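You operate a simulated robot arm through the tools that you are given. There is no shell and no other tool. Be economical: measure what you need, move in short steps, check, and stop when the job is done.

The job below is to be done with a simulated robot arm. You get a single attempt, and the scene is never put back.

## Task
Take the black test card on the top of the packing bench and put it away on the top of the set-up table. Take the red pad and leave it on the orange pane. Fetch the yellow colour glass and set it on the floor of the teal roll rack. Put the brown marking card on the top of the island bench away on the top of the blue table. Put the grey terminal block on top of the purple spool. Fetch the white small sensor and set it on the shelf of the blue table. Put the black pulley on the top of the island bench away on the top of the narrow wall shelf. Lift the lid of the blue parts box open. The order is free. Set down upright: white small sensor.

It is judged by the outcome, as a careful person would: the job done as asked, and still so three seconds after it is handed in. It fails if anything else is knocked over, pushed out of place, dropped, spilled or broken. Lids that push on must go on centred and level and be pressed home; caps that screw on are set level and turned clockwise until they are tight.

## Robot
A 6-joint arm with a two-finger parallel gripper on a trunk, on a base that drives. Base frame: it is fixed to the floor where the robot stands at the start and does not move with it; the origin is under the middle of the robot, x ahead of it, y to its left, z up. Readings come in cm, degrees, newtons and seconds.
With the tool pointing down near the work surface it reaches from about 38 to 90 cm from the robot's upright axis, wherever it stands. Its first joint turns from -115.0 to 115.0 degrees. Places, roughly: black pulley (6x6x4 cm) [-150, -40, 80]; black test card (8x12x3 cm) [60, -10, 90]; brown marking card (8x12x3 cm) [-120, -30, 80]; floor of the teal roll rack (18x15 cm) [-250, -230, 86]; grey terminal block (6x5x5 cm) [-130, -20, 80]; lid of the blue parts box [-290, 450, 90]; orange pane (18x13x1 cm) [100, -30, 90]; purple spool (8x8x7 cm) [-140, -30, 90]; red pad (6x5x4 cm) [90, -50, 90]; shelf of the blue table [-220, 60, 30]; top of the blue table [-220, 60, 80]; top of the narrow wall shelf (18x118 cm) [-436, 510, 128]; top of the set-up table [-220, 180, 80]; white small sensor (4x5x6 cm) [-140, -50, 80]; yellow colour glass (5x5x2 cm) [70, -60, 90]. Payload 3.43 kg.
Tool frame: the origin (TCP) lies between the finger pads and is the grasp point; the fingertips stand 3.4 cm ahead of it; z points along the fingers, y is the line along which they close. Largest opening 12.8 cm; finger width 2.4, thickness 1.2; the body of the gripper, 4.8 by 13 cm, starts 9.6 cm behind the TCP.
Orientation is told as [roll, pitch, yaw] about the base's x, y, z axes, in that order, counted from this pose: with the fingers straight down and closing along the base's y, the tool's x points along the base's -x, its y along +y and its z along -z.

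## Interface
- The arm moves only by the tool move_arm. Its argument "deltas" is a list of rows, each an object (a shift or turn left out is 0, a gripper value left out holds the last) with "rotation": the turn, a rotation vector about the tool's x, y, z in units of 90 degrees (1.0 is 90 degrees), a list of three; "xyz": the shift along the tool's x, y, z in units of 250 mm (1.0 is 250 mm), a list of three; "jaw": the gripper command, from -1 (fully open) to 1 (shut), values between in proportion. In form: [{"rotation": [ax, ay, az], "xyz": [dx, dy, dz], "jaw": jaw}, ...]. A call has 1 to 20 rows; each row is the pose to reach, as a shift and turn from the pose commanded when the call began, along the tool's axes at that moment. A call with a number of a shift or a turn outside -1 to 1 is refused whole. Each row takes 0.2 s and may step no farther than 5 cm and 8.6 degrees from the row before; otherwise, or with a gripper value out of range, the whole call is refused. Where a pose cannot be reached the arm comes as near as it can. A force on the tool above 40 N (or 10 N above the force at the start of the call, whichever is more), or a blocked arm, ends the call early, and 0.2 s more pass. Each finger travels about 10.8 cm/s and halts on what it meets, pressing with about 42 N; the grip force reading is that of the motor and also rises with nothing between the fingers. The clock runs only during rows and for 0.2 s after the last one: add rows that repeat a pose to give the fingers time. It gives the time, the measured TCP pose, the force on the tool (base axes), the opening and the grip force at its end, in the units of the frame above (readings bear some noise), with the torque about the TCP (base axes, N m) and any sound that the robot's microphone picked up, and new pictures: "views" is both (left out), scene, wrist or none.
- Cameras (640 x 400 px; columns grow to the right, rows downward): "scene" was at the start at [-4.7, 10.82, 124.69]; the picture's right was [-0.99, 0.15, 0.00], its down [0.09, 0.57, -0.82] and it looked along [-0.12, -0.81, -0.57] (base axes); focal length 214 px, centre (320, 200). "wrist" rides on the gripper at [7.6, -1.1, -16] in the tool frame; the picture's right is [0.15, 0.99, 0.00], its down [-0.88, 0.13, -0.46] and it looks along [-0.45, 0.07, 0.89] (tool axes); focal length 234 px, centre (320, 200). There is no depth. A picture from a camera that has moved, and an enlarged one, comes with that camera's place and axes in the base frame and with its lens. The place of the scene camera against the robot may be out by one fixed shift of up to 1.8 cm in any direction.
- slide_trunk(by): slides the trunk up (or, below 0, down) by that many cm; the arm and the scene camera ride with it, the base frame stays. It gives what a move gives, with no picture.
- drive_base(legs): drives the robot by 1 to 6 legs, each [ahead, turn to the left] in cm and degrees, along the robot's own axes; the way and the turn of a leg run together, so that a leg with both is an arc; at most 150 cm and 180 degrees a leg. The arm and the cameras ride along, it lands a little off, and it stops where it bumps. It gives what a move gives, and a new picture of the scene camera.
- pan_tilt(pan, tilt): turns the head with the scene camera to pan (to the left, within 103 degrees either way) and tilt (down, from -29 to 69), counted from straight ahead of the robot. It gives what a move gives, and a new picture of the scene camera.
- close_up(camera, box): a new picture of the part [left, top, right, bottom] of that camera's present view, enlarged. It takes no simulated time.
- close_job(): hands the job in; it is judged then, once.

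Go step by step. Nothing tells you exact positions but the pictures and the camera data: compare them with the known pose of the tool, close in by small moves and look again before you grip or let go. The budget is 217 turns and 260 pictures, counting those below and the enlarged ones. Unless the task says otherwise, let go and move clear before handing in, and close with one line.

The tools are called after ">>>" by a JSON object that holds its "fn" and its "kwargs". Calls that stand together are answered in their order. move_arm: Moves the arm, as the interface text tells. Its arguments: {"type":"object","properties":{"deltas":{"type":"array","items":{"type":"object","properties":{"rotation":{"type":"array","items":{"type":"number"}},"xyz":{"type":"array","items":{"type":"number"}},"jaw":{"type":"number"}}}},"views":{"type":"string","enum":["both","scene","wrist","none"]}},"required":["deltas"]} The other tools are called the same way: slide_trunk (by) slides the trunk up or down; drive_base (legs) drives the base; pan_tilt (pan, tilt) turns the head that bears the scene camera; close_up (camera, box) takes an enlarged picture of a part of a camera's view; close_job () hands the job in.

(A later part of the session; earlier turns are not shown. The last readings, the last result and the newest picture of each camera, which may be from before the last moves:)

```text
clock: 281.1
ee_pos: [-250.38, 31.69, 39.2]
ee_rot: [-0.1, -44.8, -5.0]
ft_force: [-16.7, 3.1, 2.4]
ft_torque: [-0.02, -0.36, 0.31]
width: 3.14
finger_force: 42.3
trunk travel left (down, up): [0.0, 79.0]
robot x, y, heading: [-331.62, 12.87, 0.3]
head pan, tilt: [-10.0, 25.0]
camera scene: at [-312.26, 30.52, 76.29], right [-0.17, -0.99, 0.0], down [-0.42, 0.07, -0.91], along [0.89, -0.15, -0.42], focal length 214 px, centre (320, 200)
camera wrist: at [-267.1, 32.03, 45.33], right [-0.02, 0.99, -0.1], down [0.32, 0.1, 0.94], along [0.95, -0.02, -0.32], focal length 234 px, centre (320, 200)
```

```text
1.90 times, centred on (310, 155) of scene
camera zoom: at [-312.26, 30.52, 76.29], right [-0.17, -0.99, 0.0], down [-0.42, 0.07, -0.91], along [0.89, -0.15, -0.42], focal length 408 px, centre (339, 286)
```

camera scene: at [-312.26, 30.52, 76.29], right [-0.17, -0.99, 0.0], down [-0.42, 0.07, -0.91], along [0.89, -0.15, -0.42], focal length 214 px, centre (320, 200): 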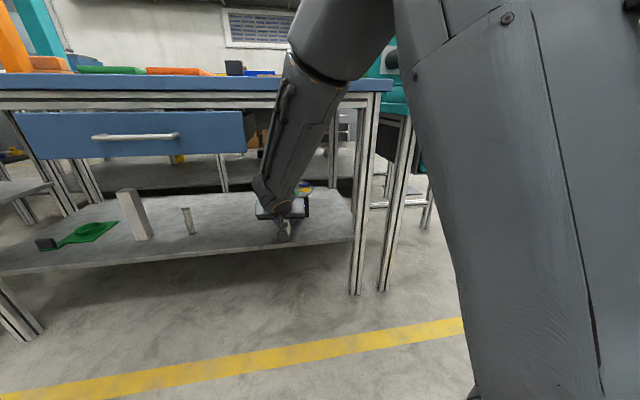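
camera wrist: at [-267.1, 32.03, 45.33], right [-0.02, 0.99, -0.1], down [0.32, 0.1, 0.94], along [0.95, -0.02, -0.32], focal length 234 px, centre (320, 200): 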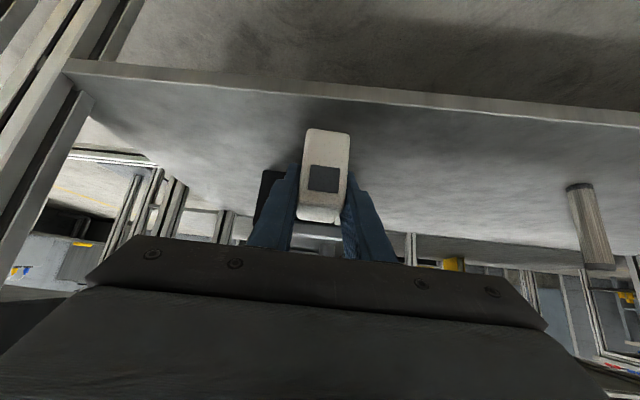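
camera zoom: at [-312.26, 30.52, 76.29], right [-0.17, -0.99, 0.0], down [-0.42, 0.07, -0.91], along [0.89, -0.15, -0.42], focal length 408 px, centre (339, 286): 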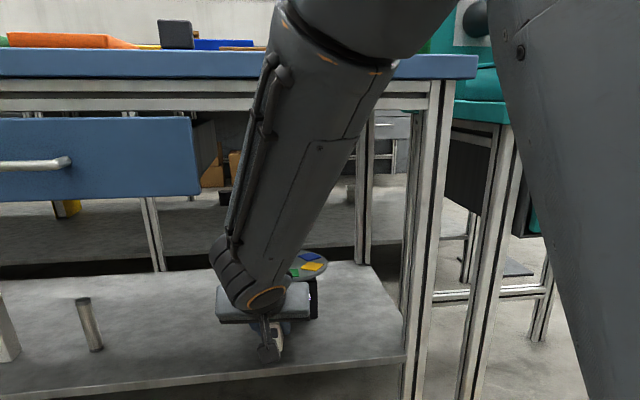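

The tool reads −17 N along x, so something touches. I back off slightly and check.

>>> {"fn": "move_arm", "kwargs": {"deltas": [{"xyz": [0.06, 0, -0.06]}, {"xyz": [0.12, 0, -0.12]}, {"xyz": [0.12, 0, -0.12]}], "views": "both"}}

>>> {"fn": "close_up", "kwargs": {"camera": "scene", "box": [220, 150, 380, 260]}}

>>> {"fn": "close_up", "kwargs": {"camera": "wrist", "box": [220, 90, 420, 270]}}

```text
clock: 281.9
ee_pos: [-254.64, 32.14, 39.52]
ee_rot: [-0.1, -44.7, -5.0]
ft_force: [-0.4, -0.1, -0.5]
ft_torque: [-0.02, -0.01, 0.04]
width: 3.14
finger_force: 41.7
trunk travel left (down, up): [0.0, 79.0]
robot x, y, heading: [-331.98, 12.18, 0.4]
head pan, tilt: [-10.0, 25.0]
camera scene: at [-312.17, 30.5, 76.27], right [-0.17, -0.99, 0.0], down [-0.42, 0.07, -0.91], along [0.89, -0.15, -0.42], focal length 214 px, centre (320, 200)
camera wrist: at [-271.27, 32.48, 45.64], right [-0.01, 0.99, -0.1], down [0.32, 0.1, 0.94], along [0.95, -0.02, -0.32], focal length 234 px, centre (320, 200)
```

scene: 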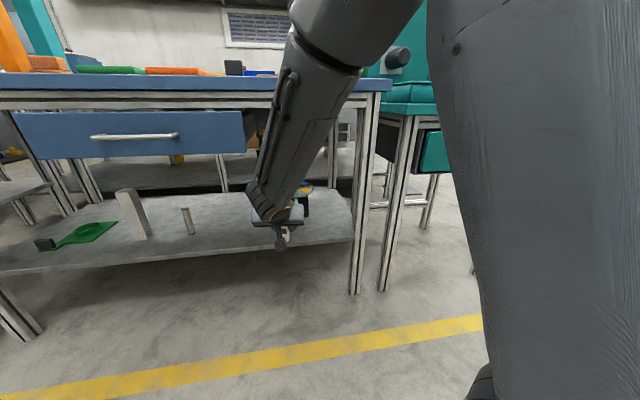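
wrist: 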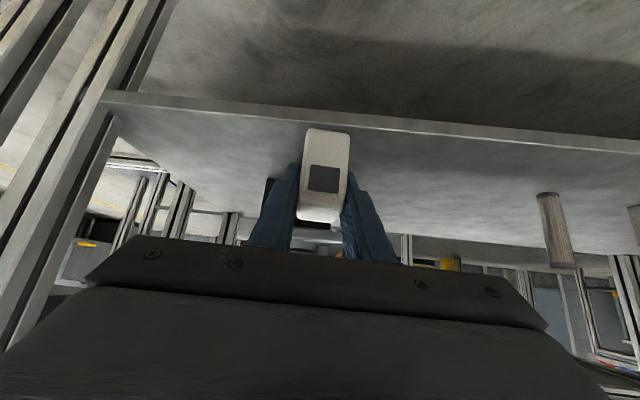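

```text
3.64 times, centred on (300, 205) of scene
camera zoom: at [-312.17, 30.5, 76.27], right [-0.17, -0.99, 0.0], down [-0.42, 0.07, -0.91], along [0.89, -0.15, -0.42], focal length 780 px, centre (393, 182)
```

zoom: 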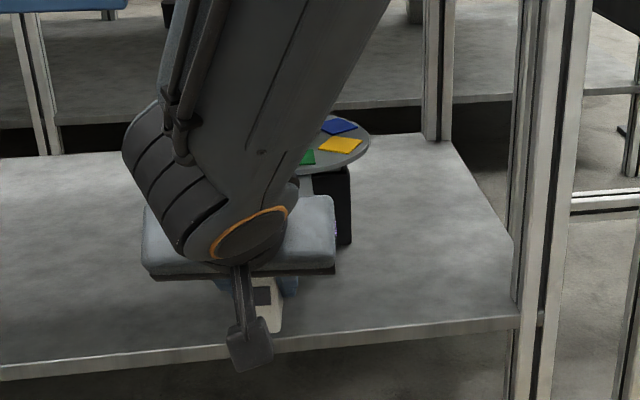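

```text
2.22 times, centred on (320, 180) of wrist
camera zoom: at [-271.27, 32.48, 45.64], right [-0.01, 0.99, -0.1], down [0.32, 0.1, 0.94], along [0.95, -0.02, -0.32], focal length 520 px, centre (320, 244)
```

zoom: 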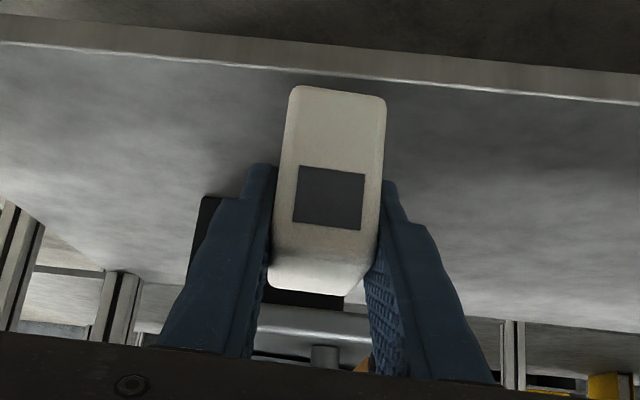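

It was the wheel device's front knob (triangulated at (-245.6,32.7,46)); it has not moved. I switch to the free spot right of it, y≈16.5, with yaw −20 to stay off the table leg.

>>> {"fn": "move_arm", "kwargs": {"deltas": [{"xyz": [0.16, 0, -0.11]}, {"xyz": [0.16, -0.16, -0.158], "rotation": [0.03, 0, 0.03]}, {"xyz": [0.16, -0.32, -0.158], "rotation": [0.06, 0, 0.06]}, {"xyz": [0.16, -0.48, -0.158], "rotation": [0.09, 0, 0.09]}, {"xyz": [0.16, -0.646, -0.158], "rotation": [0.118, 0, 0.118]}, {"xyz": [0.16, -0.646, -0.158], "rotation": [0.118, 0, 0.118]}], "views": "both"}}

```text
clock: 283.3
ee_pos: [-261.41, 16.63, 39.46]
ee_rot: [-0.1, -44.6, -20.2]
ft_force: [0.8, -0.4, -1.3]
ft_torque: [-0.03, 0.04, 0.0]
width: 3.13
finger_force: 42.2
trunk travel left (down, up): [0.0, 79.0]
robot x, y, heading: [-331.98, 12.59, 0.3]
head pan, tilt: [-10.0, 25.0]
camera scene: at [-312.19, 30.5, 76.27], right [-0.17, -0.99, 0.0], down [-0.42, 0.07, -0.91], along [0.89, -0.15, -0.42], focal length 214 px, centre (320, 200)
camera wrist: at [-277.46, 21.3, 45.52], right [0.24, 0.96, -0.11], down [0.33, 0.02, 0.94], along [0.91, -0.27, -0.32], focal length 234 px, centre (320, 200)
```

scene: 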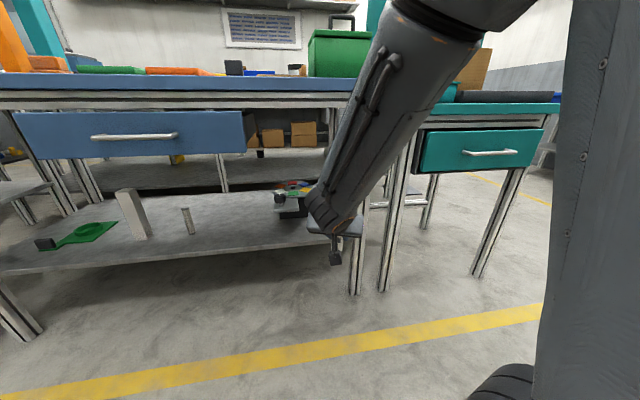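
wrist: 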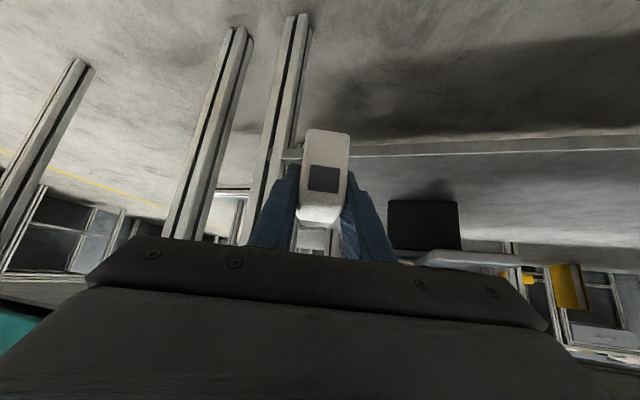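

Leg inner face is at y≈9.6 and the device base at y≈22, so y≈16 fits. I move in gradually.

>>> {"fn": "move_arm", "kwargs": {"deltas": [{"xyz": [-0.083, 0.053, 0.13]}, {"xyz": [-0.166, 0.106, 0.26]}, {"xyz": [-0.249, 0.158, 0.39]}, {"xyz": [-0.249, 0.158, 0.39]}], "views": "both"}}

>>> {"fn": "close_up", "kwargs": {"camera": "scene", "box": [260, 40, 440, 280]}}

```text
clock: 284.3
ee_pos: [-249.19, 16.47, 37.23]
ee_rot: [-0.2, -44.6, -20.2]
ft_force: [0.2, 0.3, -0.4]
ft_torque: [0.03, 0.0, 0.02]
width: 3.16
finger_force: 42.3
trunk travel left (down, up): [0.0, 79.0]
robot x, y, heading: [-331.46, 12.38, 0.5]
head pan, tilt: [-10.0, 25.0]
camera scene: at [-312.19, 30.5, 76.27], right [-0.17, -0.99, 0.0], down [-0.42, 0.07, -0.91], along [0.89, -0.15, -0.42], focal length 214 px, centre (320, 200)
camera wrist: at [-265.24, 21.16, 43.24], right [0.24, 0.96, -0.1], down [0.33, 0.02, 0.94], along [0.91, -0.27, -0.32], focal length 234 px, centre (320, 200)
```

scene: 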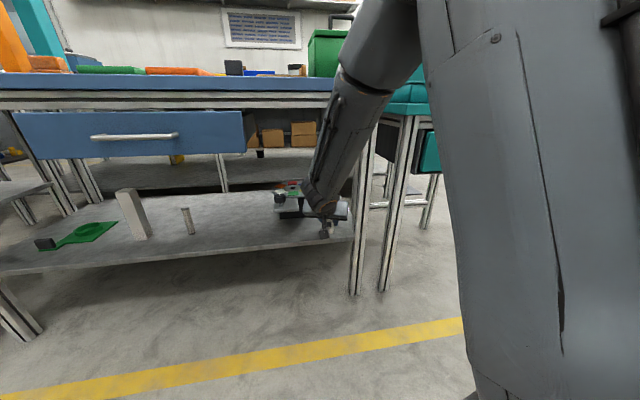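
wrist: 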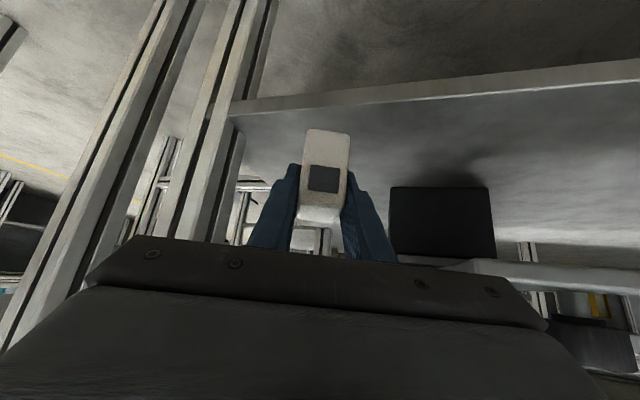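

```text
1.67 times, centred on (350, 160) of scene
camera zoom: at [-312.19, 30.5, 76.27], right [-0.17, -0.99, 0.0], down [-0.42, 0.07, -0.91], along [0.89, -0.15, -0.42], focal length 358 px, centre (270, 267)
```

zoom: 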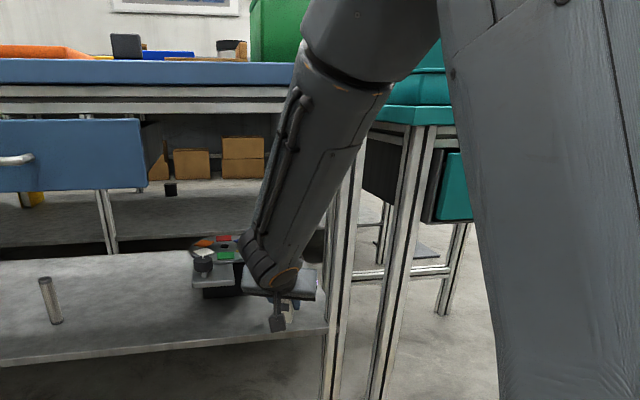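

Clear so far. I advance 4.5 cm and lower to about 1 cm above the shelf.

>>> {"fn": "move_arm", "kwargs": {"deltas": [{"xyz": [-0.05, 0.03, 0.07]}, {"xyz": [-0.1, 0.058, 0.13]}, {"xyz": [-0.047, 0.058, 0.19]}, {"xyz": [-0.047, 0.058, 0.19]}], "views": "wrist"}}

>>> {"fn": "close_up", "kwargs": {"camera": "scene", "box": [250, 170, 370, 260]}}

```text
clock: 285.3
ee_pos: [-244.86, 16.13, 34.49]
ee_rot: [0.0, -44.8, -20.1]
ft_force: [0.6, 0.7, -1.9]
ft_torque: [-0.03, -0.05, 0.0]
width: 3.15
finger_force: 42.6
trunk travel left (down, up): [0.0, 79.0]
robot x, y, heading: [-331.7, 12.38, 0.6]
head pan, tilt: [-10.0, 25.0]
camera wrist: at [-260.93, 20.95, 40.45], right [0.24, 0.96, -0.1], down [0.33, 0.02, 0.94], along [0.91, -0.27, -0.31], focal length 234 px, centre (320, 200)
```

wrist: 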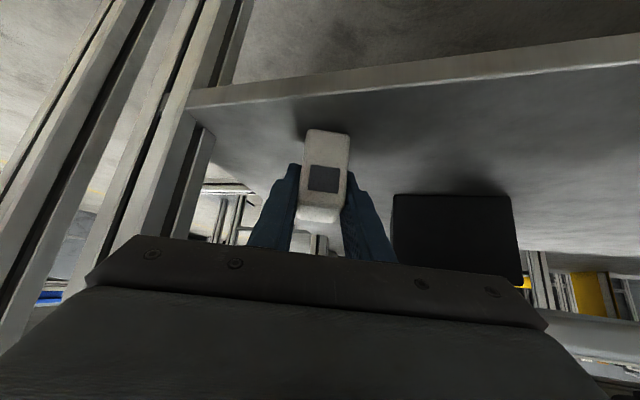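

```text
4.44 times, centred on (310, 215) of scene
camera zoom: at [-312.19, 30.5, 76.27], right [-0.17, -0.99, 0.0], down [-0.42, 0.07, -0.91], along [0.89, -0.15, -0.42], focal length 953 px, centre (364, 133)
```

zoom: 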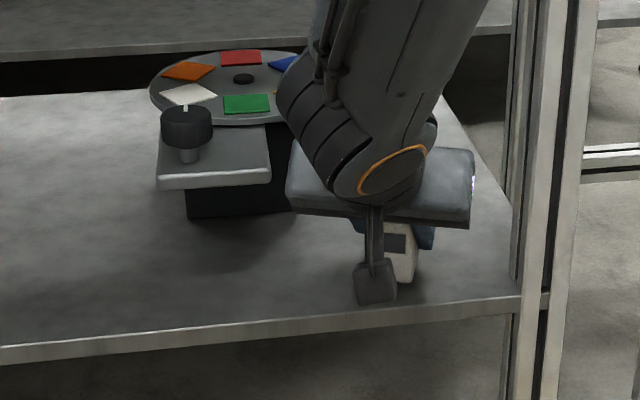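

Good. I lower vertically in fine steps to contact.

>>> {"fn": "move_arm", "kwargs": {"deltas": [{"xyz": [0.006, 0, 0.006]}, {"xyz": [0.011, 0, 0.011]}, {"xyz": [0.011, 0, 0.011]}], "views": "none"}}

>>> {"fn": "move_arm", "kwargs": {"deltas": [{"xyz": [0.005, 0, 0.005]}, {"xyz": [0.008, 0, 0.008]}, {"xyz": [0.008, 0, 0.008]}], "views": "none"}}

```text
clock: 286.1
ee_pos: [-244.83, 16.23, 34.01]
ee_rot: [-0.2, -44.6, -20.1]
ft_force: [-0.4, 0.0, -1.2]
ft_torque: [0.02, -0.02, -0.02]
width: 3.12
finger_force: 42.8
trunk travel left (down, up): [0.0, 79.0]
robot x, y, heading: [-332.03, 12.19, 0.2]
head pan, tilt: [-10.0, 25.0]
```

```text
clock: 286.9
ee_pos: [-244.91, 16.33, 34.0]
ee_rot: [-0.1, -45.0, -20.2]
ft_force: [-5.0, -0.1, 30.4]
ft_torque: [0.1, 0.49, -0.02]
width: 3.12
finger_force: 42.1
trunk travel left (down, up): [0.0, 79.0]
robot x, y, heading: [-331.55, 12.14, 0.2]
head pan, tilt: [-10.0, 25.0]
```

Contact. I ease off, open to 5 cm, and retreat along the tool axis.

>>> {"fn": "move_arm", "kwargs": {"deltas": [{"xyz": [-0.004, 0, -0.004]}, {"xyz": [-0.004, 0, -0.004], "jaw": 0.35}, {"xyz": [-0.004, 0, -0.004], "jaw": 0.22}, {"xyz": [-0.004, 0, -0.004], "jaw": 0.22}, {"xyz": [0, 0, -0.12], "jaw": 0.22}, {"xyz": [0, 0, -0.3], "jaw": 0.22}], "views": "wrist"}}

>>> {"fn": "close_up", "kwargs": {"camera": "scene", "box": [250, 170, 370, 260]}}

```text
clock: 288.3
ee_pos: [-250.0, 18.28, 39.02]
ee_rot: [-0.2, -44.6, -20.2]
ft_force: [0.2, -1.1, 0.8]
ft_torque: [0.02, -0.01, 0.01]
width: 4.99
finger_force: 0.0
trunk travel left (down, up): [0.0, 79.0]
robot x, y, heading: [-331.68, 12.29, 0.3]
head pan, tilt: [-10.0, 25.0]
camera wrist: at [-265.95, 22.88, 44.99], right [0.24, 0.96, -0.11], down [0.33, 0.02, 0.94], along [0.91, -0.27, -0.32], focal length 234 px, centre (320, 200)
```

wrist: 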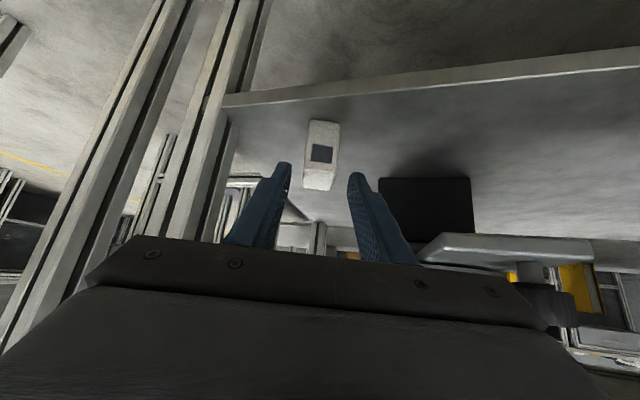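

```text
4.44 times, centred on (310, 215) of scene
camera zoom: at [-312.18, 30.49, 76.27], right [-0.17, -0.99, 0.0], down [-0.42, 0.07, -0.91], along [0.89, -0.15, -0.42], focal length 953 px, centre (364, 133)
```

zoom: 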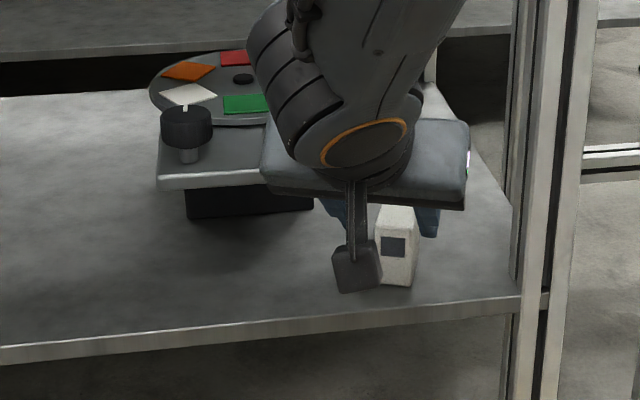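

The sensor stands upright on the shelf. I withdraw, reverse a bit, raise the trunk and set the tool vertical.

>>> {"fn": "move_arm", "kwargs": {"deltas": [{"xyz": [0, 0, -0.19]}, {"xyz": [0, 0, -0.38]}, {"xyz": [0, 0, -0.57]}], "views": "none"}}

>>> {"fn": "drive_base", "kwargs": {"legs": [[-20, 0]]}}

>>> {"fn": "slide_trunk", "kwargs": {"by": 50}}

```text
clock: 289.1
ee_pos: [-259.63, 21.79, 48.99]
ee_rot: [-0.2, -44.7, -20.1]
ft_force: [0.2, -1.0, 0.3]
ft_torque: [0.01, -0.02, -0.02]
width: 4.99
finger_force: 0.1
trunk travel left (down, up): [0.0, 79.0]
robot x, y, heading: [-331.41, 12.2, 0.6]
head pan, tilt: [-10.0, 25.0]
```

```text
clock: 290.7
ee_pos: [-279.2, 21.7, 49.07]
ee_rot: [-0.2, -44.6, -20.0]
ft_force: [0.4, -0.6, 0.7]
ft_torque: [0.01, 0.0, -0.01]
width: 5.0
finger_force: 0.0
trunk travel left (down, up): [0.0, 79.0]
robot x, y, heading: [-351.5, 12.49, 0.3]
head pan, tilt: [-10.0, 25.0]
camera scene: at [-331.87, 30.36, 76.27], right [-0.17, -0.99, 0.0], down [-0.42, 0.07, -0.91], along [0.89, -0.15, -0.42], focal length 214 px, centre (320, 200)
```

scene: 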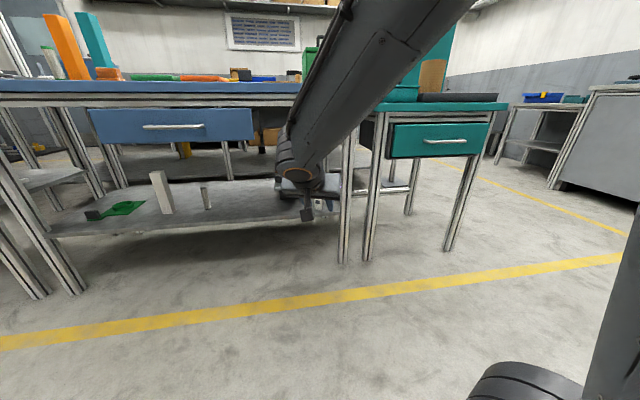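

```text
refused: 50 is not a number from -40 to 40
```

>>> {"fn": "slide_trunk", "kwargs": {"by": 40}}

>>> {"fn": "move_arm", "kwargs": {"deltas": [{"rotation": [0, 0.083, 0]}, {"rotation": [0, 0.166, 0]}, {"rotation": [0, 0.25, 0]}, {"rotation": [0, 0.333, 0]}, {"rotation": [0, 0.416, 0]}, {"rotation": [0, 0.498, 0]}], "views": "none"}}

>>> {"fn": "slide_trunk", "kwargs": {"by": 10}}

>>> {"fn": "close_up", "kwargs": {"camera": "scene", "box": [0, 0, 640, 400]}}

```text
clock: 294.5
ee_pos: [-279.23, 21.62, 88.99]
ee_rot: [-0.2, -44.7, -20.1]
ft_force: [0.2, -0.4, 0.9]
ft_torque: [0.01, -0.05, 0.02]
width: 5.0
finger_force: 0.0
trunk travel left (down, up): [-40.0, 39.0]
robot x, y, heading: [-351.52, 12.17, 0.2]
head pan, tilt: [-10.0, 25.0]
```

```text
clock: 295.9
ee_pos: [-279.16, 21.81, 89.19]
ee_rot: [-0.1, 0.2, -20.0]
ft_force: [0.2, -1.0, 0.0]
ft_torque: [-0.03, 0.01, -0.03]
width: 5.0
finger_force: 0.0
trunk travel left (down, up): [-40.0, 39.0]
robot x, y, heading: [-351.03, 12.06, 0.2]
head pan, tilt: [-10.0, 25.0]
```

```text
clock: 297.2
ee_pos: [-279.11, 21.73, 99.03]
ee_rot: [-0.1, 0.1, -20.1]
ft_force: [-0.6, -0.1, 0.0]
ft_torque: [-0.01, 0.0, 0.0]
width: 5.0
finger_force: 0.1
trunk travel left (down, up): [-50.0, 29.0]
robot x, y, heading: [-351.52, 12.15, 0.5]
head pan, tilt: [-10.0, 25.0]
```

```text
1.00 times, centred on (320, 200) of scene (not enlarged: the box is as wide or as high as the picture)
camera zoom: at [-345.78, 30.24, 126.27], right [-0.17, -0.99, 0.0], down [-0.42, 0.07, -0.91], along [0.89, -0.15, -0.42], focal length 214 px, centre (320, 200)
```

zoom: 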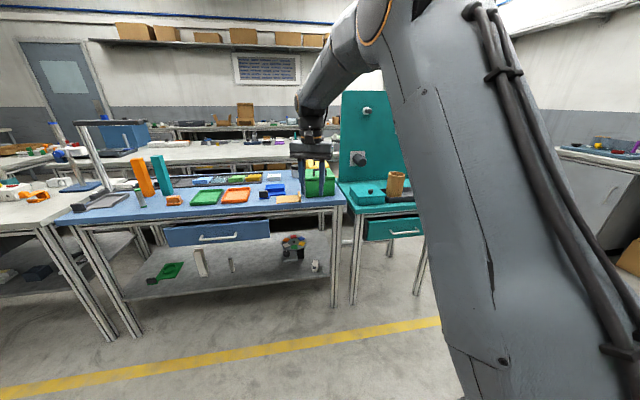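

Everything is in place here. Next the pulley: I drive back to the same spot south of the island.

>>> {"fn": "drive_base", "kwargs": {"legs": [[0, -90], [131, 0], [0, 90], [130, 0], [70, 0]]}}

>>> {"fn": "pan_tilt", "kwargs": {"pan": 75, "tilt": 40}}

```text
clock: 320.9
ee_pos: [-79.99, -109.14, 99.03]
ee_rot: [-0.1, 0.1, -20.8]
ft_force: [0.0, 0.8, 0.0]
ft_torque: [0.0, 0.02, -0.01]
width: 5.01
finger_force: 0.0
trunk travel left (down, up): [-50.0, 29.0]
robot x, y, heading: [-152.2, -118.03, -0.2]
head pan, tilt: [-10.0, 25.0]
camera scene: at [-146.5, -99.93, 126.28], right [-0.18, -0.98, 0.0], down [-0.42, 0.07, -0.91], along [0.89, -0.16, -0.42], focal length 214 px, centre (320, 200)
```

scene: 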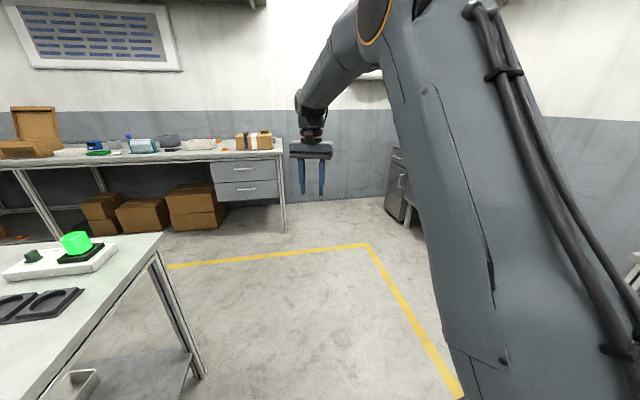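

```text
clock: 322.5
ee_pos: [-80.0, -109.19, 98.94]
ee_rot: [0.0, 0.1, -20.8]
ft_force: [0.6, 0.1, 0.5]
ft_torque: [-0.03, -0.03, -0.01]
width: 5.0
finger_force: 0.1
trunk travel left (down, up): [-50.0, 29.0]
robot x, y, heading: [-152.61, -117.71, -0.0]
head pan, tilt: [75.0, 40.0]
camera scene: at [-153.34, -90.1, 123.94], right [0.96, -0.26, 0.0], down [-0.17, -0.62, -0.77], along [0.2, 0.74, -0.64], focal length 214 px, centre (320, 200)
```

scene: 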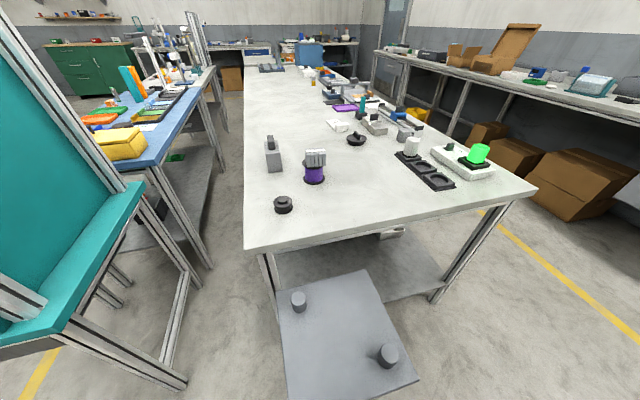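

Pulley at about (-151.3,-44.6). I swing the arm round to the left above it.

>>> {"fn": "move_arm", "kwargs": {"deltas": [{"xyz": [0.121, 0.116, 0], "rotation": [0, 0, -0.0587], "jaw": -0.4}, {"xyz": [0.242, 0.232, 0], "rotation": [0, 0, -0.117]}, {"xyz": [0.363, 0.348, 0], "rotation": [0, 0, -0.176]}, {"xyz": [0.484, 0.464, 0], "rotation": [0, 0, -0.235]}, {"xyz": [0.606, 0.58, 0], "rotation": [0, 0, -0.293]}, {"xyz": [0.727, 0.696, 0], "rotation": [0, 0, -0.352]}, {"xyz": [0.848, 0.812, 0], "rotation": [0, 0, -0.411]}], "views": "none"}}

>>> {"fn": "move_arm", "kwargs": {"deltas": [{"xyz": [0.067, 0.139, 0], "rotation": [0, 0, -0.0587]}, {"xyz": [0.134, 0.277, 0], "rotation": [0, 0, -0.117]}, {"xyz": [0.2, 0.416, 0], "rotation": [0, 0, -0.176]}, {"xyz": [0.267, 0.554, 0], "rotation": [0, 0, -0.235]}, {"xyz": [0.334, 0.693, 0], "rotation": [0, 0, -0.293]}, {"xyz": [0.4, 0.831, 0], "rotation": [0, 0, -0.352]}, {"xyz": [0.468, 0.97, 0], "rotation": [0, 0, -0.411]}], "views": "none"}}

>>> {"fn": "move_arm", "kwargs": {"deltas": [{"xyz": [0.029, 0.161, 0], "rotation": [0, 0, -0.068]}, {"xyz": [0.059, 0.322, 0], "rotation": [0, 0, -0.136]}, {"xyz": [0.088, 0.484, 0], "rotation": [0, 0, -0.204]}, {"xyz": [0.117, 0.645, 0], "rotation": [0, 0, -0.272]}, {"xyz": [0.147, 0.806, 0], "rotation": [0, 0, -0.34]}, {"xyz": [0.176, 0.968, 0], "rotation": [0, 0, -0.408]}], "views": "none"}}

>>> {"fn": "move_arm", "kwargs": {"deltas": [{"xyz": [-0.06, 0.16, 0]}, {"xyz": [-0.12, 0.32, 0]}, {"xyz": [-0.18, 0.48, 0]}, {"xyz": [-0.23, 0.61, 0]}, {"xyz": [-0.23, 0.61, 0]}], "views": "wrist"}}

```text
clock: 324.1
ee_pos: [-92.73, -82.6, 99.01]
ee_rot: [0.0, 0.0, 16.2]
ft_force: [-0.4, 0.8, 0.9]
ft_torque: [0.04, 0.01, -0.01]
width: 8.97
finger_force: 0.0
trunk travel left (down, up): [-50.0, 29.0]
robot x, y, heading: [-152.86, -117.85, -0.2]
head pan, tilt: [75.0, 40.0]
```

```text
clock: 325.7
ee_pos: [-110.77, -62.52, 99.18]
ee_rot: [0.0, 0.2, 53.1]
ft_force: [0.4, 0.0, -0.4]
ft_torque: [0.05, 0.02, 0.0]
width: 8.97
finger_force: 0.0
trunk travel left (down, up): [-50.0, 29.0]
robot x, y, heading: [-152.31, -117.94, -0.3]
head pan, tilt: [75.0, 40.0]
```

```text
clock: 327.1
ee_pos: [-132.5, -51.67, 99.03]
ee_rot: [0.1, 0.1, 90.1]
ft_force: [0.3, 0.0, 0.1]
ft_torque: [0.03, 0.08, 0.01]
width: 8.93
finger_force: 0.0
trunk travel left (down, up): [-50.0, 29.0]
robot x, y, heading: [-152.36, -117.92, -0.3]
head pan, tilt: [75.0, 40.0]
```

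```text
clock: 328.3
ee_pos: [-147.2, -45.58, 99.22]
ee_rot: [0.2, -0.1, 89.3]
ft_force: [0.6, 0.4, -0.3]
ft_torque: [-0.01, -0.02, 0.0]
width: 8.93
finger_force: 0.0
trunk travel left (down, up): [-50.0, 29.0]
robot x, y, heading: [-152.45, -117.81, -0.5]
head pan, tilt: [75.0, 40.0]
camera wrist: at [-146.13, -53.23, 115.18], right [-0.99, -0.13, 0.0], down [-0.12, 0.88, 0.46], along [-0.06, 0.45, -0.89], focal length 234 px, centre (320, 200)
```

wrist: 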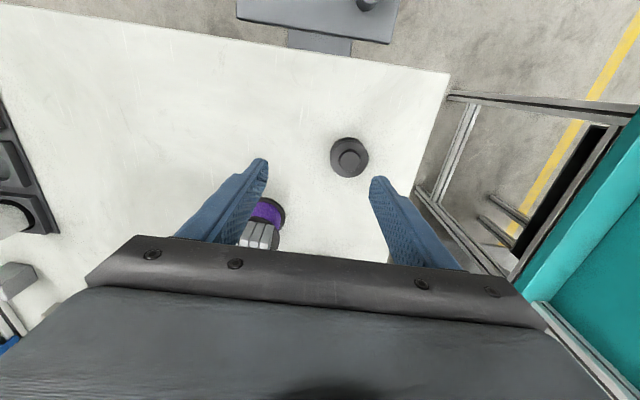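

>>> {"fn": "move_arm", "kwargs": {"deltas": [{"xyz": [-0.034, 0.16, 0]}, {"xyz": [-0.034, 0.16, 0.15]}, {"xyz": [-0.034, 0.16, 0.3]}, {"xyz": [-0.034, 0.16, 0.3]}], "views": "wrist"}}

>>> {"fn": "close_up", "kwargs": {"camera": "scene", "box": [200, 100, 360, 230]}}

```text
clock: 329.3
ee_pos: [-150.85, -44.89, 91.6]
ee_rot: [0.1, 0.0, 88.9]
ft_force: [-0.7, -0.4, -0.5]
ft_torque: [-0.02, 0.03, -0.03]
width: 8.95
finger_force: 0.1
trunk travel left (down, up): [-50.0, 29.0]
robot x, y, heading: [-152.49, -117.97, -0.4]
head pan, tilt: [75.0, 40.0]
camera wrist: at [-149.79, -52.51, 107.53], right [-0.99, -0.13, 0.0], down [-0.11, 0.88, 0.46], along [-0.06, 0.45, -0.89], focal length 234 px, centre (320, 200)
```

wrist: 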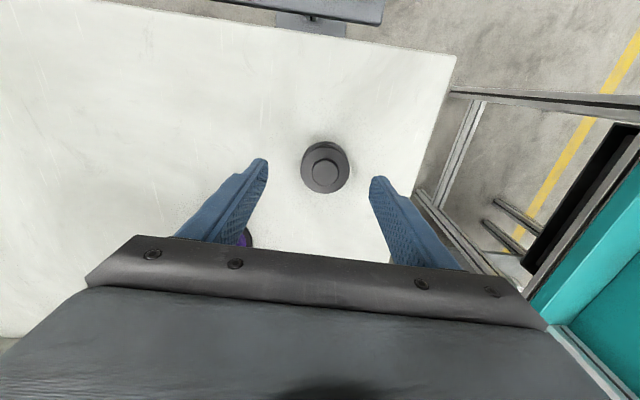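

```text
3.08 times, centred on (280, 165) of scene
camera zoom: at [-158.36, -90.27, 123.91], right [0.95, 0.33, 0.0], down [0.21, -0.61, -0.76], along [-0.25, 0.72, -0.65], focal length 660 px, centre (443, 308)
```

zoom: 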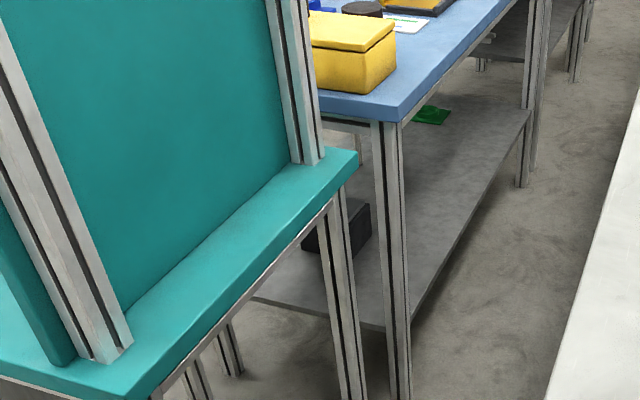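

Aligned within half a centimetre. I lower and close on the pulley.

>>> {"fn": "move_arm", "kwargs": {"deltas": [{"xyz": [0.008, 0.018, 0.1]}, {"xyz": [0.008, 0.018, 0.2]}, {"xyz": [0.008, 0.018, 0.226]}, {"xyz": [0.008, 0.018, 0.226]}], "views": "wrist"}}

>>> {"fn": "move_arm", "kwargs": {"deltas": [{"jaw": 1}, {"jaw": 1}, {"jaw": 1}, {"jaw": 1}], "views": "none"}}

>>> {"fn": "move_arm", "kwargs": {"deltas": [{"xyz": [0, 0, -0.1]}, {"xyz": [0, 0, -0.28]}, {"xyz": [0, 0, -0.46]}, {"xyz": [0, 0, -0.64]}], "views": "wrist"}}

```text
clock: 330.3
ee_pos: [-151.52, -45.2, 85.9]
ee_rot: [0.1, 0.0, 89.3]
ft_force: [-0.3, 0.8, 0.6]
ft_torque: [0.01, 0.01, -0.01]
width: 8.96
finger_force: 0.1
trunk travel left (down, up): [-50.0, 29.0]
robot x, y, heading: [-152.3, -117.91, -0.4]
head pan, tilt: [75.0, 40.0]
camera wrist: at [-150.52, -52.69, 101.88], right [-0.99, -0.13, 0.0], down [-0.12, 0.88, 0.46], along [-0.06, 0.45, -0.89], focal length 234 px, centre (320, 200)
```

wrist: 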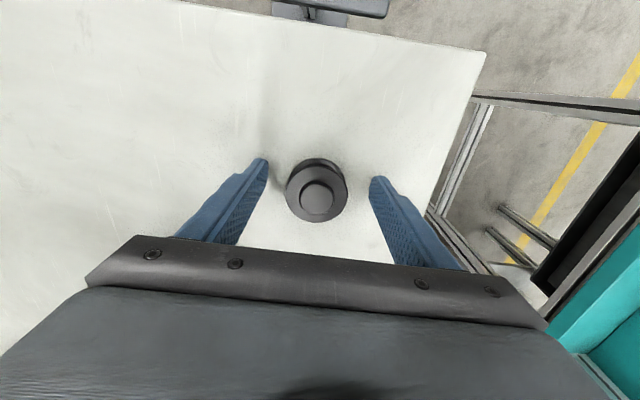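

```text
clock: 331.3
ee_pos: [-151.61, -45.08, 85.81]
ee_rot: [0.1, 0.2, 89.3]
ft_force: [0.2, 1.1, 16.9]
ft_torque: [0.15, -0.09, -0.04]
width: 5.04
finger_force: 41.7
trunk travel left (down, up): [-50.0, 29.0]
robot x, y, heading: [-152.27, -117.86, -0.4]
head pan, tilt: [75.0, 40.0]
```

```text
clock: 332.5
ee_pos: [-149.95, -45.11, 99.95]
ee_rot: [0.0, 1.6, 87.8]
ft_force: [0.3, 0.0, -1.3]
ft_torque: [-0.02, -0.03, -0.02]
width: 5.05
finger_force: 42.2
trunk travel left (down, up): [-50.0, 29.0]
robot x, y, heading: [-152.35, -118.09, -0.0]
head pan, tilt: [75.0, 40.0]
stopped in row 4: the arm was blocked; the commanded pose is now the measured one
camera wrist: at [-149.18, -52.3, 116.17], right [-0.99, -0.11, 0.0], down [-0.1, 0.9, 0.43], along [-0.05, 0.43, -0.9], focal length 234 px, centre (320, 200)
```

wrist: 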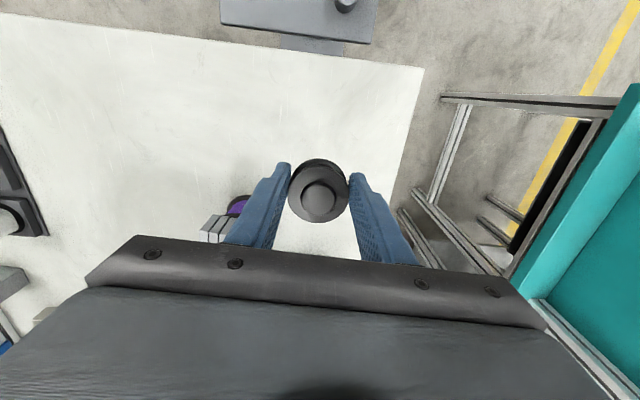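

Pulley is gripped (in its groove). The arm is rubbing against the head again; I turn the head further away and swing the arm toward the front.

>>> {"fn": "pan_tilt", "kwargs": {"pan": 103, "tilt": 40}}

>>> {"fn": "move_arm", "kwargs": {"deltas": [{"xyz": [0.04, -0.16, 0]}, {"xyz": [0.08, -0.32, 0]}, {"xyz": [0.12, -0.48, 0]}, {"xyz": [0.16, -0.64, 0]}, {"xyz": [0.2, -0.8, 0]}], "views": "none"}}

```text
clock: 333.4
ee_pos: [-150.14, -45.2, 99.79]
ee_rot: [-0.1, 1.7, 88.1]
ft_force: [0.8, -0.3, -0.6]
ft_torque: [0.0, 0.02, 0.03]
width: 5.05
finger_force: 41.8
trunk travel left (down, up): [-50.0, 29.0]
robot x, y, heading: [-151.98, -117.72, -0.5]
head pan, tilt: [103.0, 40.0]
camera scene: at [-158.32, -90.06, 124.33], right [0.95, 0.32, 0.0], down [0.19, -0.58, -0.79], along [-0.25, 0.75, -0.61], focal length 214 px, centre (320, 200)
```

scene: 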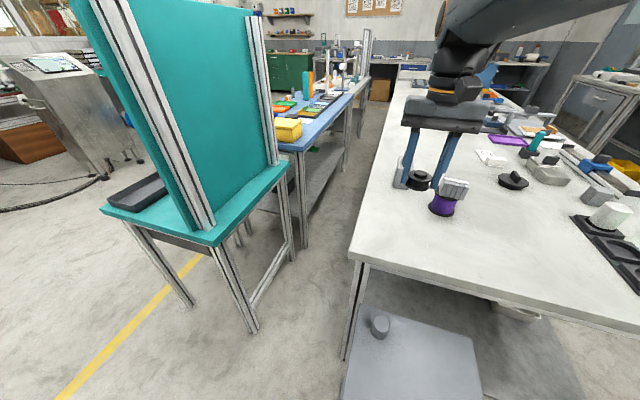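

```text
clock: 334.6
ee_pos: [-130.66, -50.35, 100.28]
ee_rot: [-0.1, 1.5, 88.4]
ft_force: [-1.5, 0.3, -0.8]
ft_torque: [-0.03, -0.04, -0.02]
width: 5.0
finger_force: 41.9
trunk travel left (down, up): [-50.0, 29.0]
robot x, y, heading: [-152.46, -118.01, -0.1]
head pan, tilt: [103.0, 40.0]
```

>>> {"fn": "move_arm", "kwargs": {"deltas": [{"xyz": [0.069, -0.149, -0.053], "rotation": [0, -0.003, 0.068]}, {"xyz": [0.139, -0.297, -0.107], "rotation": [0, -0.006, 0.137]}, {"xyz": [0.208, -0.446, -0.16], "rotation": [0, -0.009, 0.205]}, {"xyz": [0.277, -0.595, -0.213], "rotation": [0, -0.012, 0.273]}, {"xyz": [0.347, -0.743, -0.267], "rotation": [0, -0.015, 0.342]}, {"xyz": [0.416, -0.892, -0.32], "rotation": [0, -0.017, 0.41]}], "views": "none"}}

>>> {"fn": "move_arm", "kwargs": {"deltas": [{"xyz": [0.028, -0.167, 0], "rotation": [0, 0, 0.068]}, {"xyz": [0.055, -0.333, 0], "rotation": [0, 0, 0.137]}, {"xyz": [0.083, -0.5, 0], "rotation": [0, 0, 0.205]}, {"xyz": [0.111, -0.667, 0], "rotation": [0, 0, 0.273]}, {"xyz": [0.138, -0.833, 0], "rotation": [0, 0, 0.342]}, {"xyz": [0.166, -1.0, 0], "rotation": [0, 0, 0.41]}], "views": "none"}}

>>> {"fn": "move_arm", "kwargs": {"deltas": [{"xyz": [0.012, -0.165, 0], "rotation": [0, 0, 0.027]}, {"xyz": [0.025, -0.33, 0], "rotation": [0, 0, 0.053]}, {"xyz": [0.037, -0.495, 0], "rotation": [0, 0, 0.08]}, {"xyz": [0.05, -0.66, 0], "rotation": [0, 0, 0.107]}, {"xyz": [0.062, -0.825, 0], "rotation": [0, 0, 0.133]}, {"xyz": [0.074, -0.99, 0], "rotation": [0, 0, 0.16]}], "views": "wrist"}}

```text
clock: 336.0
ee_pos: [-108.8, -61.61, 108.01]
ee_rot: [-0.6, -0.1, 51.4]
ft_force: [-1.1, -0.3, -1.6]
ft_torque: [-0.08, -0.05, 0.0]
width: 5.01
finger_force: 41.9
trunk travel left (down, up): [-50.0, 29.0]
robot x, y, heading: [-152.06, -117.94, -0.2]
head pan, tilt: [103.0, 40.0]
```

```text
clock: 337.4
ee_pos: [-92.06, -80.62, 108.69]
ee_rot: [-0.4, -0.4, 14.5]
ft_force: [0.1, 0.2, -1.4]
ft_torque: [-0.03, -0.04, 0.02]
width: 5.02
finger_force: 41.7
trunk travel left (down, up): [-50.0, 29.0]
robot x, y, heading: [-152.13, -118.12, 0.0]
head pan, tilt: [103.0, 40.0]
```

```text
clock: 338.8
ee_pos: [-87.02, -105.14, 108.78]
ee_rot: [-0.2, -0.5, 0.2]
ft_force: [-0.4, 0.9, -1.5]
ft_torque: [-0.05, 0.01, -0.04]
width: 5.02
finger_force: 42.1
trunk travel left (down, up): [-50.0, 29.0]
robot x, y, heading: [-152.44, -117.81, -0.3]
head pan, tilt: [103.0, 40.0]
camera wrist: at [-94.81, -106.18, 124.69], right [-0.15, 0.99, -0.01], down [0.88, 0.13, 0.46], along [0.46, 0.06, -0.89], focal length 234 px, centre (320, 200)
```

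wrist: 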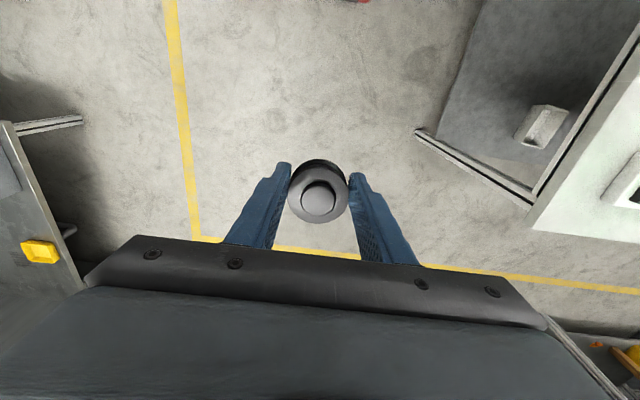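

Pulley held. I drive back west and north up the aisle.

>>> {"fn": "drive_base", "kwargs": {"legs": [[-149, 0], [0, 90], [150, 0], [130, 0]]}}

>>> {"fn": "pan_tilt", "kwargs": {"pan": 15, "tilt": 12}}

```text
clock: 363.4
ee_pos: [-316.64, 228.72, 108.78]
ee_rot: [-0.3, -0.5, 90.1]
ft_force: [0.1, -0.9, -1.8]
ft_torque: [0.01, 0.03, -0.01]
width: 5.02
finger_force: 42.6
trunk travel left (down, up): [-50.0, 29.0]
robot x, y, heading: [-304.12, 163.97, 89.7]
head pan, tilt: [103.0, 40.0]
camera scene: at [-331.97, 158.46, 123.94], right [-0.22, 0.98, 0.0], down [0.63, 0.14, -0.77], along [-0.75, -0.17, -0.64], focal length 214 px, centre (320, 200)
```

scene: 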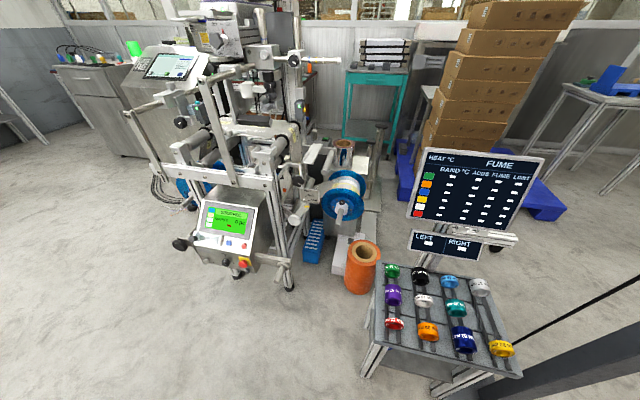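

```text
clock: 365.0
ee_pos: [-316.75, 228.72, 108.71]
ee_rot: [-0.2, -0.6, 90.1]
ft_force: [-0.4, 0.2, -0.9]
ft_torque: [-0.05, 0.0, -0.04]
width: 5.04
finger_force: 41.9
trunk travel left (down, up): [-50.0, 29.0]
robot x, y, heading: [-304.08, 163.19, 89.8]
head pan, tilt: [15.0, 12.0]
camera scene: at [-326.04, 169.34, 128.38], right [0.97, 0.25, 0.0], down [0.05, -0.2, -0.98], along [-0.25, 0.95, -0.21], focal length 214 px, centre (320, 200)
```

scene: 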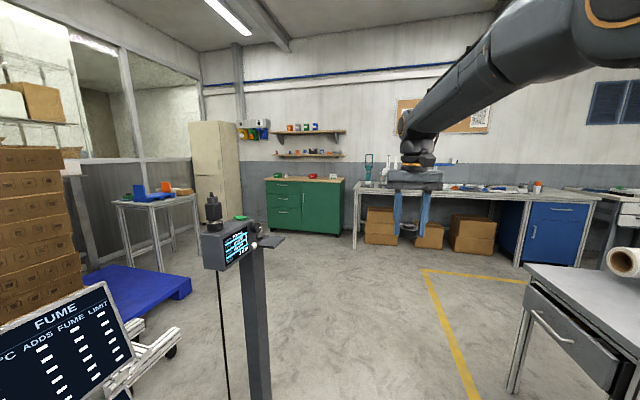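

I can see the green cabinet with two wall shelves above; the lower one should be the narrow wall shelf. I drive further north and look.

>>> {"fn": "drive_base", "kwargs": {"legs": [[140, 0], [0, 38]]}}

>>> {"fn": "pan_tilt", "kwargs": {"pan": -5, "tilt": 5}}

```text
clock: 373.8
ee_pos: [-356.4, 346.41, 108.75]
ee_rot: [-0.2, -0.5, 129.2]
ft_force: [0.3, 0.4, -1.8]
ft_torque: [-0.01, 0.0, -0.03]
width: 5.05
finger_force: 41.6
trunk travel left (down, up): [-50.0, 29.0]
robot x, y, heading: [-304.89, 303.83, 129.0]
head pan, tilt: [15.0, 12.0]
camera scene: at [-325.93, 294.6, 128.39], right [0.59, 0.81, 0.0], down [0.17, -0.12, -0.98], along [-0.79, 0.58, -0.21], focal length 214 px, centre (320, 200)
```

scene: 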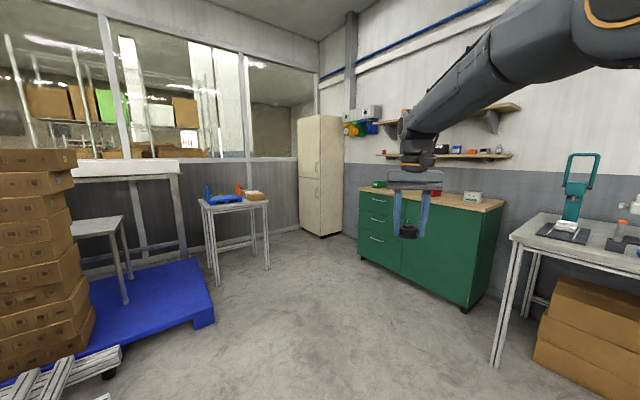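

```text
clock: 374.6
ee_pos: [-356.33, 346.37, 108.74]
ee_rot: [-0.2, -0.6, 129.2]
ft_force: [0.8, 0.7, -1.1]
ft_torque: [-0.03, 0.01, 0.0]
width: 5.03
finger_force: 42.5
trunk travel left (down, up): [-50.0, 29.0]
robot x, y, heading: [-305.25, 303.84, 128.8]
head pan, tilt: [-5.0, 5.0]
camera scene: at [-323.53, 296.73, 129.52], right [0.83, 0.56, 0.0], down [0.05, -0.07, -1.0], along [-0.56, 0.83, -0.09], focal length 214 px, centre (320, 200)
```

scene: 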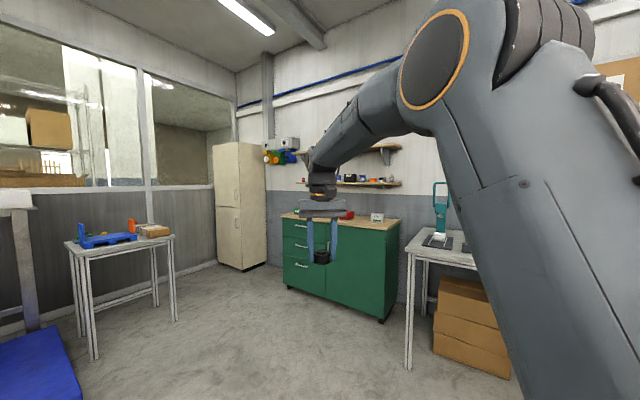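

The green cabinet front is at y≈483. I drive to about (-428,404) and face the wall.

>>> {"fn": "drive_base", "kwargs": {"legs": [[0, 12], [150, 0], [8, 0], [0, -51]]}}

>>> {"fn": "pan_tilt", "kwargs": {"pan": -5, "tilt": 5}}

```text
clock: 385.8
ee_pos: [-439.3, 469.36, 108.7]
ee_rot: [-0.2, -0.4, 89.6]
ft_force: [0.1, 0.4, -1.7]
ft_torque: [0.03, 0.0, -0.06]
width: 5.02
finger_force: 41.6
trunk travel left (down, up): [-50.0, 29.0]
robot x, y, heading: [-427.27, 403.84, 89.3]
head pan, tilt: [-5.0, 5.0]
camera scene: at [-445.84, 410.19, 129.52], right [1.0, -0.1, 0.0], down [-0.01, -0.09, -1.0], along [0.1, 0.99, -0.09], focal length 214 px, centre (320, 200)
```

scene: 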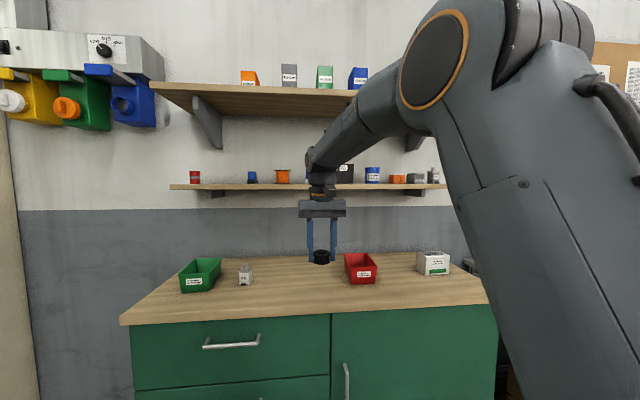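

```text
clock: 386.4
ee_pos: [-439.41, 469.44, 108.68]
ee_rot: [-0.1, -0.6, 89.6]
ft_force: [-0.4, -1.4, -1.8]
ft_torque: [-0.02, -0.01, -0.01]
width: 5.02
finger_force: 41.7
trunk travel left (down, up): [-50.0, 29.0]
robot x, y, heading: [-426.9, 404.28, 89.6]
head pan, tilt: [-5.0, 5.0]
camera scene: at [-445.84, 410.19, 129.52], right [1.0, -0.1, 0.0], down [-0.01, -0.09, -1.0], along [0.1, 0.99, -0.09], focal length 214 px, centre (320, 200)
```

scene: 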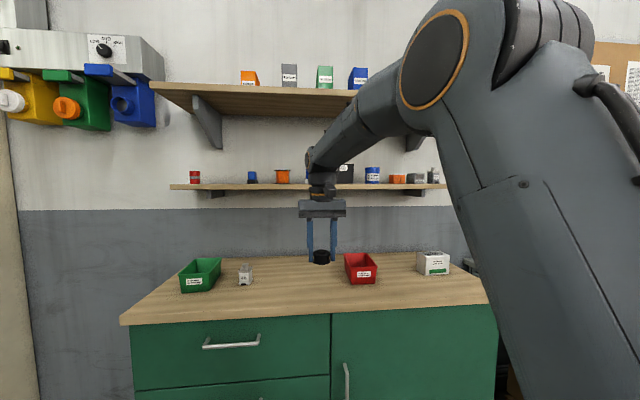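

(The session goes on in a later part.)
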